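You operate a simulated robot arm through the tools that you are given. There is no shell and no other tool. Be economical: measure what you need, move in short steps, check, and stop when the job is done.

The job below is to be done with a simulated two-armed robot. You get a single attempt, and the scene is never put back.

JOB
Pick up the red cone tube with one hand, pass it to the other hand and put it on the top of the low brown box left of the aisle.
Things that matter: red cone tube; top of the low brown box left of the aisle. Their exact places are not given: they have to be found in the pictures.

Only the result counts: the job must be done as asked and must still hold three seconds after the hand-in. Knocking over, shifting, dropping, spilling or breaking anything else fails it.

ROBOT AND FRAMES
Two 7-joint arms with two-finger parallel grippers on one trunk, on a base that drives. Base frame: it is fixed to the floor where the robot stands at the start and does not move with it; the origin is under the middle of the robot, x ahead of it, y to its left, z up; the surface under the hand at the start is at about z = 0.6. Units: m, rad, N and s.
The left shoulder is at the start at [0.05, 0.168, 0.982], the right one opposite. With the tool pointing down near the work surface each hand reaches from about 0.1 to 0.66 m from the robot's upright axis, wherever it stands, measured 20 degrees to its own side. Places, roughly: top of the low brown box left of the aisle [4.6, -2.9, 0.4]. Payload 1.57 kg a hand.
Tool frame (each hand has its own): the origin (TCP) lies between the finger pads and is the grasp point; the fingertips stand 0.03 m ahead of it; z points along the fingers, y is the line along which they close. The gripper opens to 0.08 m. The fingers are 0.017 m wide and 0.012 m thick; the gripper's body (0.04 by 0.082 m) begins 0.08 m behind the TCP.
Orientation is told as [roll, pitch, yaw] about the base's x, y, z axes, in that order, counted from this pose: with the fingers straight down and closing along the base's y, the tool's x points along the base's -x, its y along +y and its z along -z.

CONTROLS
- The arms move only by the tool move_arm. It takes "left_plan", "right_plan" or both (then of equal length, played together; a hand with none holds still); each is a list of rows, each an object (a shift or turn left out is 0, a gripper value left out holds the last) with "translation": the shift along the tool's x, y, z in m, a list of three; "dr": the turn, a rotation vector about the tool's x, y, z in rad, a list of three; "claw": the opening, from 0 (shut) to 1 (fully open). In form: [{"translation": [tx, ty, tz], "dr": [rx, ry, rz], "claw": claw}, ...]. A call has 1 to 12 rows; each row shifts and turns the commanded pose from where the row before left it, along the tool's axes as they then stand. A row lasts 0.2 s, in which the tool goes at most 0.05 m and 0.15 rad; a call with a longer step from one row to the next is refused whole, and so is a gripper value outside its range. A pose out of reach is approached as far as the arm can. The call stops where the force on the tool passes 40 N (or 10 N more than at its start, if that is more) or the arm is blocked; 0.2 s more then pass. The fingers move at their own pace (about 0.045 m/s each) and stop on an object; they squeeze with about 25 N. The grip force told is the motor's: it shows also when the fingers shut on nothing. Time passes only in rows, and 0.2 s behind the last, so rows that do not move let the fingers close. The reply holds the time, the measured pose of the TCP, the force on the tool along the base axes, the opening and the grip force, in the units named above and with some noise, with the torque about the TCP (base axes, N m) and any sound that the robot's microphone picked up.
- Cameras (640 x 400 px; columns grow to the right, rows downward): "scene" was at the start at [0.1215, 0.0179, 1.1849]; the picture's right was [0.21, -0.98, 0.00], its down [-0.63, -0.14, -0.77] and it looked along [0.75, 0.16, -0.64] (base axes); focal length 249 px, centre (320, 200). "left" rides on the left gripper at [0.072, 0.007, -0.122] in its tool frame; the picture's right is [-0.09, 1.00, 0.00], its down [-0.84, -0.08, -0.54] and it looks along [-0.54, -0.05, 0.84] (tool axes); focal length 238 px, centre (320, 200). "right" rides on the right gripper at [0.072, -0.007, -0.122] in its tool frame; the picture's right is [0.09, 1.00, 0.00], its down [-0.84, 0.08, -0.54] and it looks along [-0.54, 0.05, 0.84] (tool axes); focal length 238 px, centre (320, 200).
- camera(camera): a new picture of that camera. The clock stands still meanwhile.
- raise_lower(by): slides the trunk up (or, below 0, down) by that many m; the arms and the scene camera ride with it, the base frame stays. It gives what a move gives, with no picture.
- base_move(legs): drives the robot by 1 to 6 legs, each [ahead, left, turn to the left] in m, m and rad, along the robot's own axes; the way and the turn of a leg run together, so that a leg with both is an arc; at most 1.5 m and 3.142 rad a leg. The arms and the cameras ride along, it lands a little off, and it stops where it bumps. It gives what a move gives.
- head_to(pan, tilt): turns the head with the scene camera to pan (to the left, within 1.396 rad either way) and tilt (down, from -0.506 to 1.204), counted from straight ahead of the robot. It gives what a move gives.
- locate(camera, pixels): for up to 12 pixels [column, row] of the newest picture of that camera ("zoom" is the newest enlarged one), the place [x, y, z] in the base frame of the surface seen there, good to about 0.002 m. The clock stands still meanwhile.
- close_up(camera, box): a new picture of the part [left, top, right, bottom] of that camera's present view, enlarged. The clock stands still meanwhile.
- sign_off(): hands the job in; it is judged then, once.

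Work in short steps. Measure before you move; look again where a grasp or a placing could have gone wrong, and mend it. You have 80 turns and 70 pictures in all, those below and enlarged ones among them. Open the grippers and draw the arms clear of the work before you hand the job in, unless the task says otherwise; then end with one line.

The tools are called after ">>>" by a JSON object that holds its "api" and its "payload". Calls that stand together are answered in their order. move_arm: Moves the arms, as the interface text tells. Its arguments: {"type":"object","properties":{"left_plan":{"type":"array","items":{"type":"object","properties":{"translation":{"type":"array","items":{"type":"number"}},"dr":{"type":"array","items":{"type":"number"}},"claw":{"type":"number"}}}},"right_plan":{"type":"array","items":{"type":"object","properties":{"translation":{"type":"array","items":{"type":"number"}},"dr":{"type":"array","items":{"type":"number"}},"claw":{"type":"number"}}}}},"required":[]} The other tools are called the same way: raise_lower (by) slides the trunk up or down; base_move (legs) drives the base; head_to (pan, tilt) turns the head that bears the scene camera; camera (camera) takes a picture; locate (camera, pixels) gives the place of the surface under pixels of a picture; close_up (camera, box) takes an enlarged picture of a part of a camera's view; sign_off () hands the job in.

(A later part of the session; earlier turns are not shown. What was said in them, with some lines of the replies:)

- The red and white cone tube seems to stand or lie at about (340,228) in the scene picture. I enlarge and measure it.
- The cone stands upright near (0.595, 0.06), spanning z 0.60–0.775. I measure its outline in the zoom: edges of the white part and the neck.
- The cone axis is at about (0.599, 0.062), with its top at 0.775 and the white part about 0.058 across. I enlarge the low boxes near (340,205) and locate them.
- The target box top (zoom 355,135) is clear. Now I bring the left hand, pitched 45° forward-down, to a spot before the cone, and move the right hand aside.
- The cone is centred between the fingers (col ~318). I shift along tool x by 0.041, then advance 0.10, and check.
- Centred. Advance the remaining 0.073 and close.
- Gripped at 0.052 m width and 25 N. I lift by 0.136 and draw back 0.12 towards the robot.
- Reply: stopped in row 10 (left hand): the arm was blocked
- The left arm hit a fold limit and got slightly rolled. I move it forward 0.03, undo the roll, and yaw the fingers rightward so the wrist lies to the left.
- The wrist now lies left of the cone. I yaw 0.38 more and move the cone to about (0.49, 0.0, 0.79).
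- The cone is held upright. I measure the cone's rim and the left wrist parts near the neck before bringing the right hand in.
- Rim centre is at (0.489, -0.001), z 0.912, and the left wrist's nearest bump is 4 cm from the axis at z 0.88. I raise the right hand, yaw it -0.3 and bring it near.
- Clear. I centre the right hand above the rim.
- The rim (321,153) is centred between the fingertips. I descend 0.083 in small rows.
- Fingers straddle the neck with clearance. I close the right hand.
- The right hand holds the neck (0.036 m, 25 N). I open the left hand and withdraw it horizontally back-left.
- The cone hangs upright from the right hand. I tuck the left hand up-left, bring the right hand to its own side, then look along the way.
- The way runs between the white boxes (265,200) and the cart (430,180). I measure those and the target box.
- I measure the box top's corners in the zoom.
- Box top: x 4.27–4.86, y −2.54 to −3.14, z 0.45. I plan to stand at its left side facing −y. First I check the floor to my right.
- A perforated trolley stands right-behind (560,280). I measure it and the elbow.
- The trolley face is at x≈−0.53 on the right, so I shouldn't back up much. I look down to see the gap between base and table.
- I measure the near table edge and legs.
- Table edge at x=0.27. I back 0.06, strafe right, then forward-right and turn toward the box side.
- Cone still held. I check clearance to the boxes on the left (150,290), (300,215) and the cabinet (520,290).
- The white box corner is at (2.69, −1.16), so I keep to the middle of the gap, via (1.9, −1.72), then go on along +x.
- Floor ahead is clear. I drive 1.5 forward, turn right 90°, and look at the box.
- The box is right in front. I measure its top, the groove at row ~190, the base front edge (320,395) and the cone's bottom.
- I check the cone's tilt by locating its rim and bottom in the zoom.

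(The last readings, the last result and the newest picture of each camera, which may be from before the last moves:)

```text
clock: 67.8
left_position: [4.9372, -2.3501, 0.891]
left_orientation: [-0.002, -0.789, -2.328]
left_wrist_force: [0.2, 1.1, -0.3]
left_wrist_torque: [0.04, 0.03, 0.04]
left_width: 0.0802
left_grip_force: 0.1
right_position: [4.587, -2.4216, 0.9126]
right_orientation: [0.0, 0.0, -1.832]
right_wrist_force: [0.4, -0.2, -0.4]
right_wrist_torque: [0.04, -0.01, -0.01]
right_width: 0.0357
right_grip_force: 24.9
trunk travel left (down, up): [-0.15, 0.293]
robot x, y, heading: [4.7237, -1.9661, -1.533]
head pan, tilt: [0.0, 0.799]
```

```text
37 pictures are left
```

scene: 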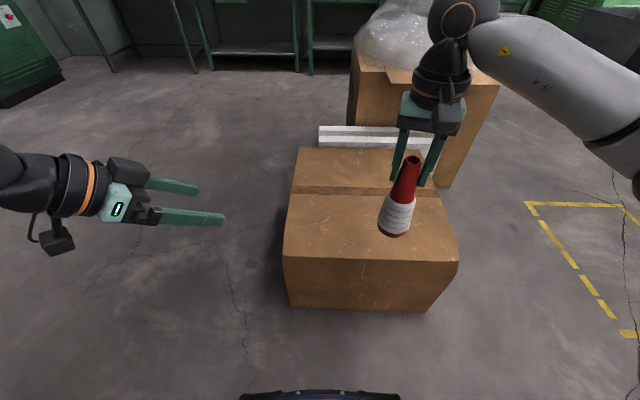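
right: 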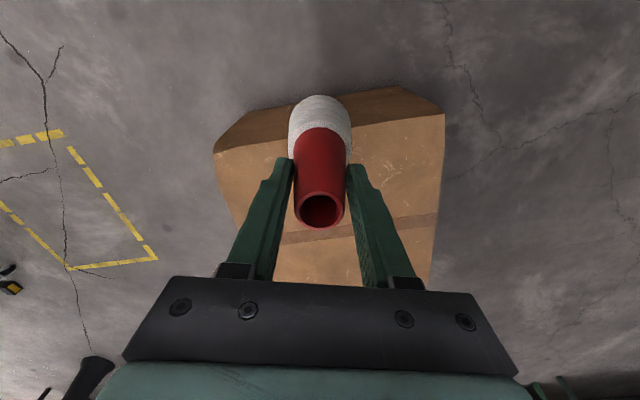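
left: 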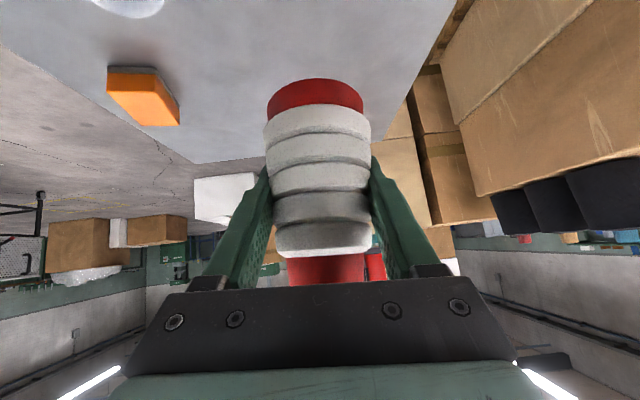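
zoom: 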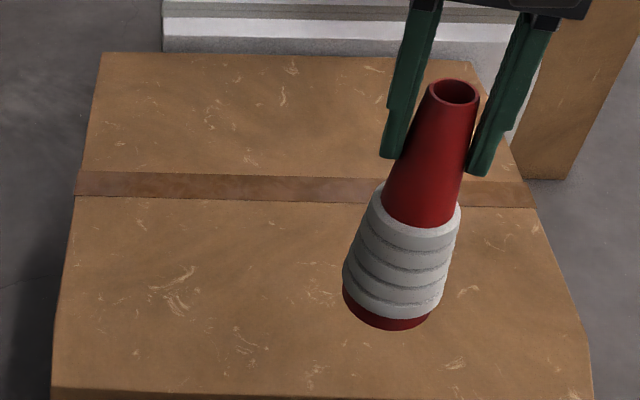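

The cone is upright (within ~1.5°), its bottom 0.156 below the TCP, so it touches down at TCP z ≈ 0.607. I drive forward 0.15.

>>> {"api": "base_move", "payload": {"legs": [[0.15, 0, 0]]}}

```text
clock: 69.1
left_position: [4.9428, -2.4983, 0.892]
left_orientation: [-0.001, -0.789, -2.33]
left_wrist_force: [-0.5, -0.1, -0.5]
left_wrist_torque: [-0.01, 0.01, 0.01]
left_width: 0.0801
left_grip_force: 0.0
right_position: [4.5929, -2.5692, 0.9129]
right_orientation: [0.0, 0.001, -1.831]
right_wrist_force: [-0.9, 0.6, 1.1]
right_wrist_torque: [0.03, 0.03, -0.06]
right_width: 0.0353
right_grip_force: 25.0
trunk travel left (down, up): [-0.15, 0.293]
robot x, y, heading: [4.7254, -2.1125, -1.532]
head pan, tilt: [0.0, 0.799]
```

I extend 0.125 toward −y while lowering by 0.28, stopping ~2.5 cm above touch-down.

>>> {"api": "move_arm", "payload": {"right_plan": [{"translation": [-0.0121, 0.0032, 0.02]}, {"translation": [-0.0121, 0.0032, 0.028]}, {"translation": [-0.0121, 0.0032, 0.03]}, {"translation": [-0.0121, 0.0032, 0.03]}, {"translation": [-0.0121, 0.0032, 0.03]}, {"translation": [-0.0121, 0.0032, 0.03]}, {"translation": [-0.0121, 0.0032, 0.03]}, {"translation": [-0.0121, 0.0032, 0.03]}, {"translation": [-0.0121, 0.0032, 0.03]}, {"translation": [-0.0121, 0.0032, 0.022]}, {}]}}

>>> {"api": "close_up", "payload": {"camera": "scene", "box": [240, 130, 480, 280]}}

```text
clock: 71.5
left_position: [4.9428, -2.4979, 0.8922]
left_orientation: [-0.001, -0.79, -2.331]
left_wrist_force: [0.2, -0.1, -0.1]
left_wrist_torque: [-0.02, 0.0, 0.01]
left_width: 0.0799
left_grip_force: 0.0
right_position: [4.593, -2.6951, 0.6342]
right_orientation: [-0.001, 0.002, -1.828]
right_wrist_force: [-0.2, -0.1, -1.4]
right_wrist_torque: [0.01, -0.02, 0.01]
right_width: 0.0357
right_grip_force: 25.0
trunk travel left (down, up): [-0.15, 0.293]
robot x, y, heading: [4.7271, -2.114, -1.537]
head pan, tilt: [0.0, 0.799]
```

```text
2.67 times, centred on (360, 205) of scene
```

zoom: 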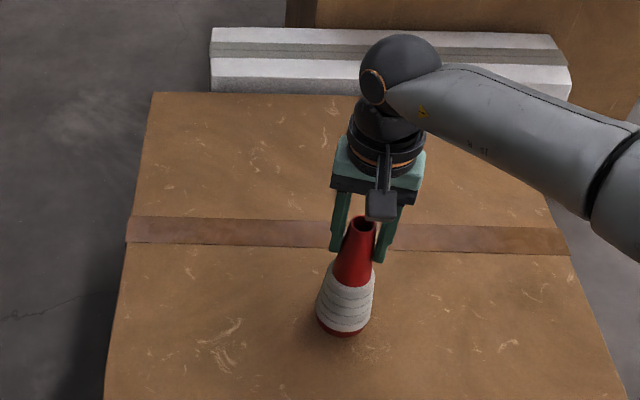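

Over flat cardboard in front of the tape. I lower 0.021, then in small steps until contact shows.

>>> {"api": "move_arm", "payload": {"right_plan": [{"translation": [0, 0, 0.011]}, {"translation": [0, 0, 0.01]}, {"translation": [0, 0, 0.002]}, {"translation": [0, 0, 0.002]}, {}]}}

```text
clock: 72.7
left_position: [4.9429, -2.4966, 0.8926]
left_orientation: [-0.002, -0.79, -2.331]
left_wrist_force: [-0.1, 0.6, 0.0]
left_wrist_torque: [0.02, 0.0, 0.0]
left_width: 0.0805
left_grip_force: 0.2
right_position: [4.5929, -2.6958, 0.6081]
right_orientation: [0.0, 0.0, -1.83]
right_wrist_force: [-0.3, 0.2, -0.6]
right_wrist_torque: [-0.02, 0.02, 0.03]
right_width: 0.0357
right_grip_force: 25.4
trunk travel left (down, up): [-0.15, 0.293]
robot x, y, heading: [4.7229, -2.1153, -1.526]
head pan, tilt: [0.0, 0.799]
```

No contact force yet; I go down in 1 mm steps.

>>> {"api": "move_arm", "payload": {"right_plan": [{"translation": [0, 0, 0.001]}, {"translation": [0, 0, 0.001]}, {}]}}

>>> {"api": "close_up", "payload": {"camera": "scene", "box": [325, 190, 415, 270]}}

```text
clock: 73.5
left_position: [4.9429, -2.4984, 0.8931]
left_orientation: [0.0, -0.789, -2.331]
left_wrist_force: [0.3, 0.2, 0.5]
left_wrist_torque: [0.03, -0.04, 0.02]
left_width: 0.0797
left_grip_force: 0.1
right_position: [4.5929, -2.6944, 0.6066]
right_orientation: [0.003, -0.002, -1.83]
right_wrist_force: [-1.5, 2.3, 8.7]
right_wrist_torque: [0.39, -0.02, -0.03]
right_width: 0.0354
right_grip_force: 24.9
trunk travel left (down, up): [-0.15, 0.293]
robot x, y, heading: [4.7287, -2.1159, -1.531]
head pan, tilt: [0.0, 0.799]
```

```text
5.00 times, centred on (370, 230) of scene
```

zoom: 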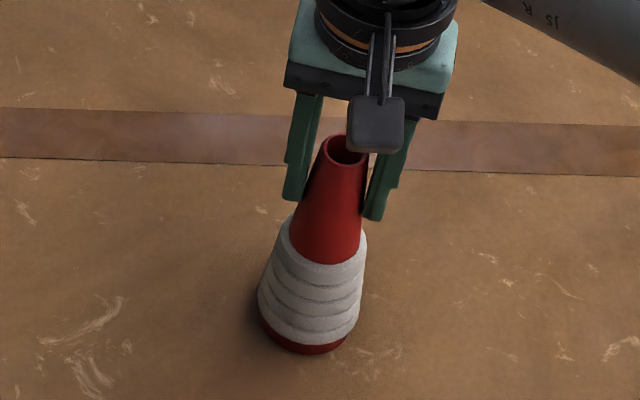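

Contact: 8.7 N upward. I open the right hand, then raise it straight up.

>>> {"api": "move_arm", "payload": {"right_plan": [{"claw": 0.6}, {"claw": 0.9}, {}, {}, {"translation": [0, 0, -0.01]}, {"translation": [0, 0, -0.025]}, {"translation": [0, 0, -0.04]}, {"translation": [0, 0, -0.04]}, {"translation": [0, 0, -0.04]}, {"translation": [0, 0, -0.04]}, {}]}}

>>> {"api": "camera", "payload": {"camera": "scene"}}

>>> {"api": "camera", "payload": {"camera": "right"}}

```text
clock: 75.9
left_position: [4.9427, -2.4981, 0.8921]
left_orientation: [-0.002, -0.788, -2.331]
left_wrist_force: [-0.3, 0.2, -1.2]
left_wrist_torque: [-0.01, 0.01, -0.03]
left_width: 0.0801
left_grip_force: 0.1
right_position: [4.594, -2.6955, 0.8018]
right_orientation: [0.001, 0.002, -1.831]
right_wrist_force: [-0.2, 0.1, 0.0]
right_wrist_torque: [-0.01, 0.02, -0.01]
right_width: 0.0721
right_grip_force: 0.0
trunk travel left (down, up): [-0.15, 0.293]
robot x, y, heading: [4.7269, -2.1149, -1.536]
head pan, tilt: [0.0, 0.799]
```

```text
34 pictures are left
```

scene: 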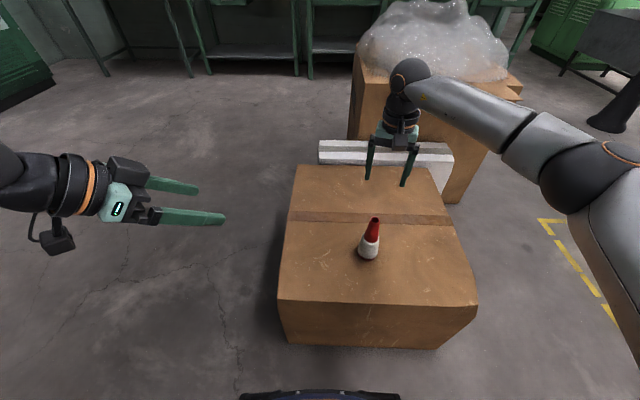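

```text
33 pictures are left
```

right: 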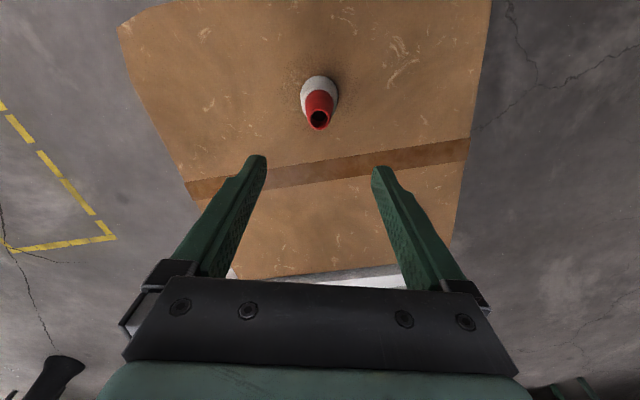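

The cone stands upright on the box. I draw the right hand further up and back, and check once more.

>>> {"api": "move_arm", "payload": {"right_plan": [{"translation": [0, 0, -0.04]}, {"translation": [0, 0, -0.04]}, {"translation": [0.04, -0.01, -0.01]}, {"translation": [0.04, -0.01, 0]}, {"translation": [0.04, -0.01, 0]}, {}, {}]}}

>>> {"api": "close_up", "payload": {"camera": "scene", "box": [270, 160, 480, 310]}}

```text
clock: 77.5
left_position: [4.9428, -2.4976, 0.8915]
left_orientation: [-0.002, -0.788, -2.331]
left_wrist_force: [-0.4, 0.7, -1.0]
left_wrist_torque: [0.0, -0.01, -0.03]
left_width: 0.0801
left_grip_force: 0.1
right_position: [4.5946, -2.5706, 0.8901]
right_orientation: [-0.002, -0.001, -1.831]
right_wrist_force: [-0.2, 0.8, -0.7]
right_wrist_torque: [-0.03, -0.01, -0.02]
right_width: 0.0721
right_grip_force: 0.1
trunk travel left (down, up): [-0.15, 0.293]
robot x, y, heading: [4.731, -2.1164, -1.531]
head pan, tilt: [0.0, 0.799]
```

```text
2.67 times, centred on (375, 235) of scene
```

zoom: 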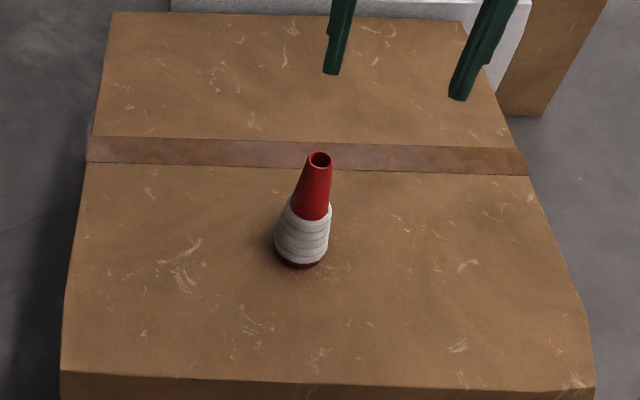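

The cone stands steady on the box top (zoom 303,240), with both grippers open and clear of it. I hand the job in.

>>> {"api": "sign_off", "payload": {}}

```text
The job is handed in.
```

I picked up the red cone tube with the left hand and passed it to the right. It now stands upright on top of the low brown box left of the aisle, and nothing else was touched.
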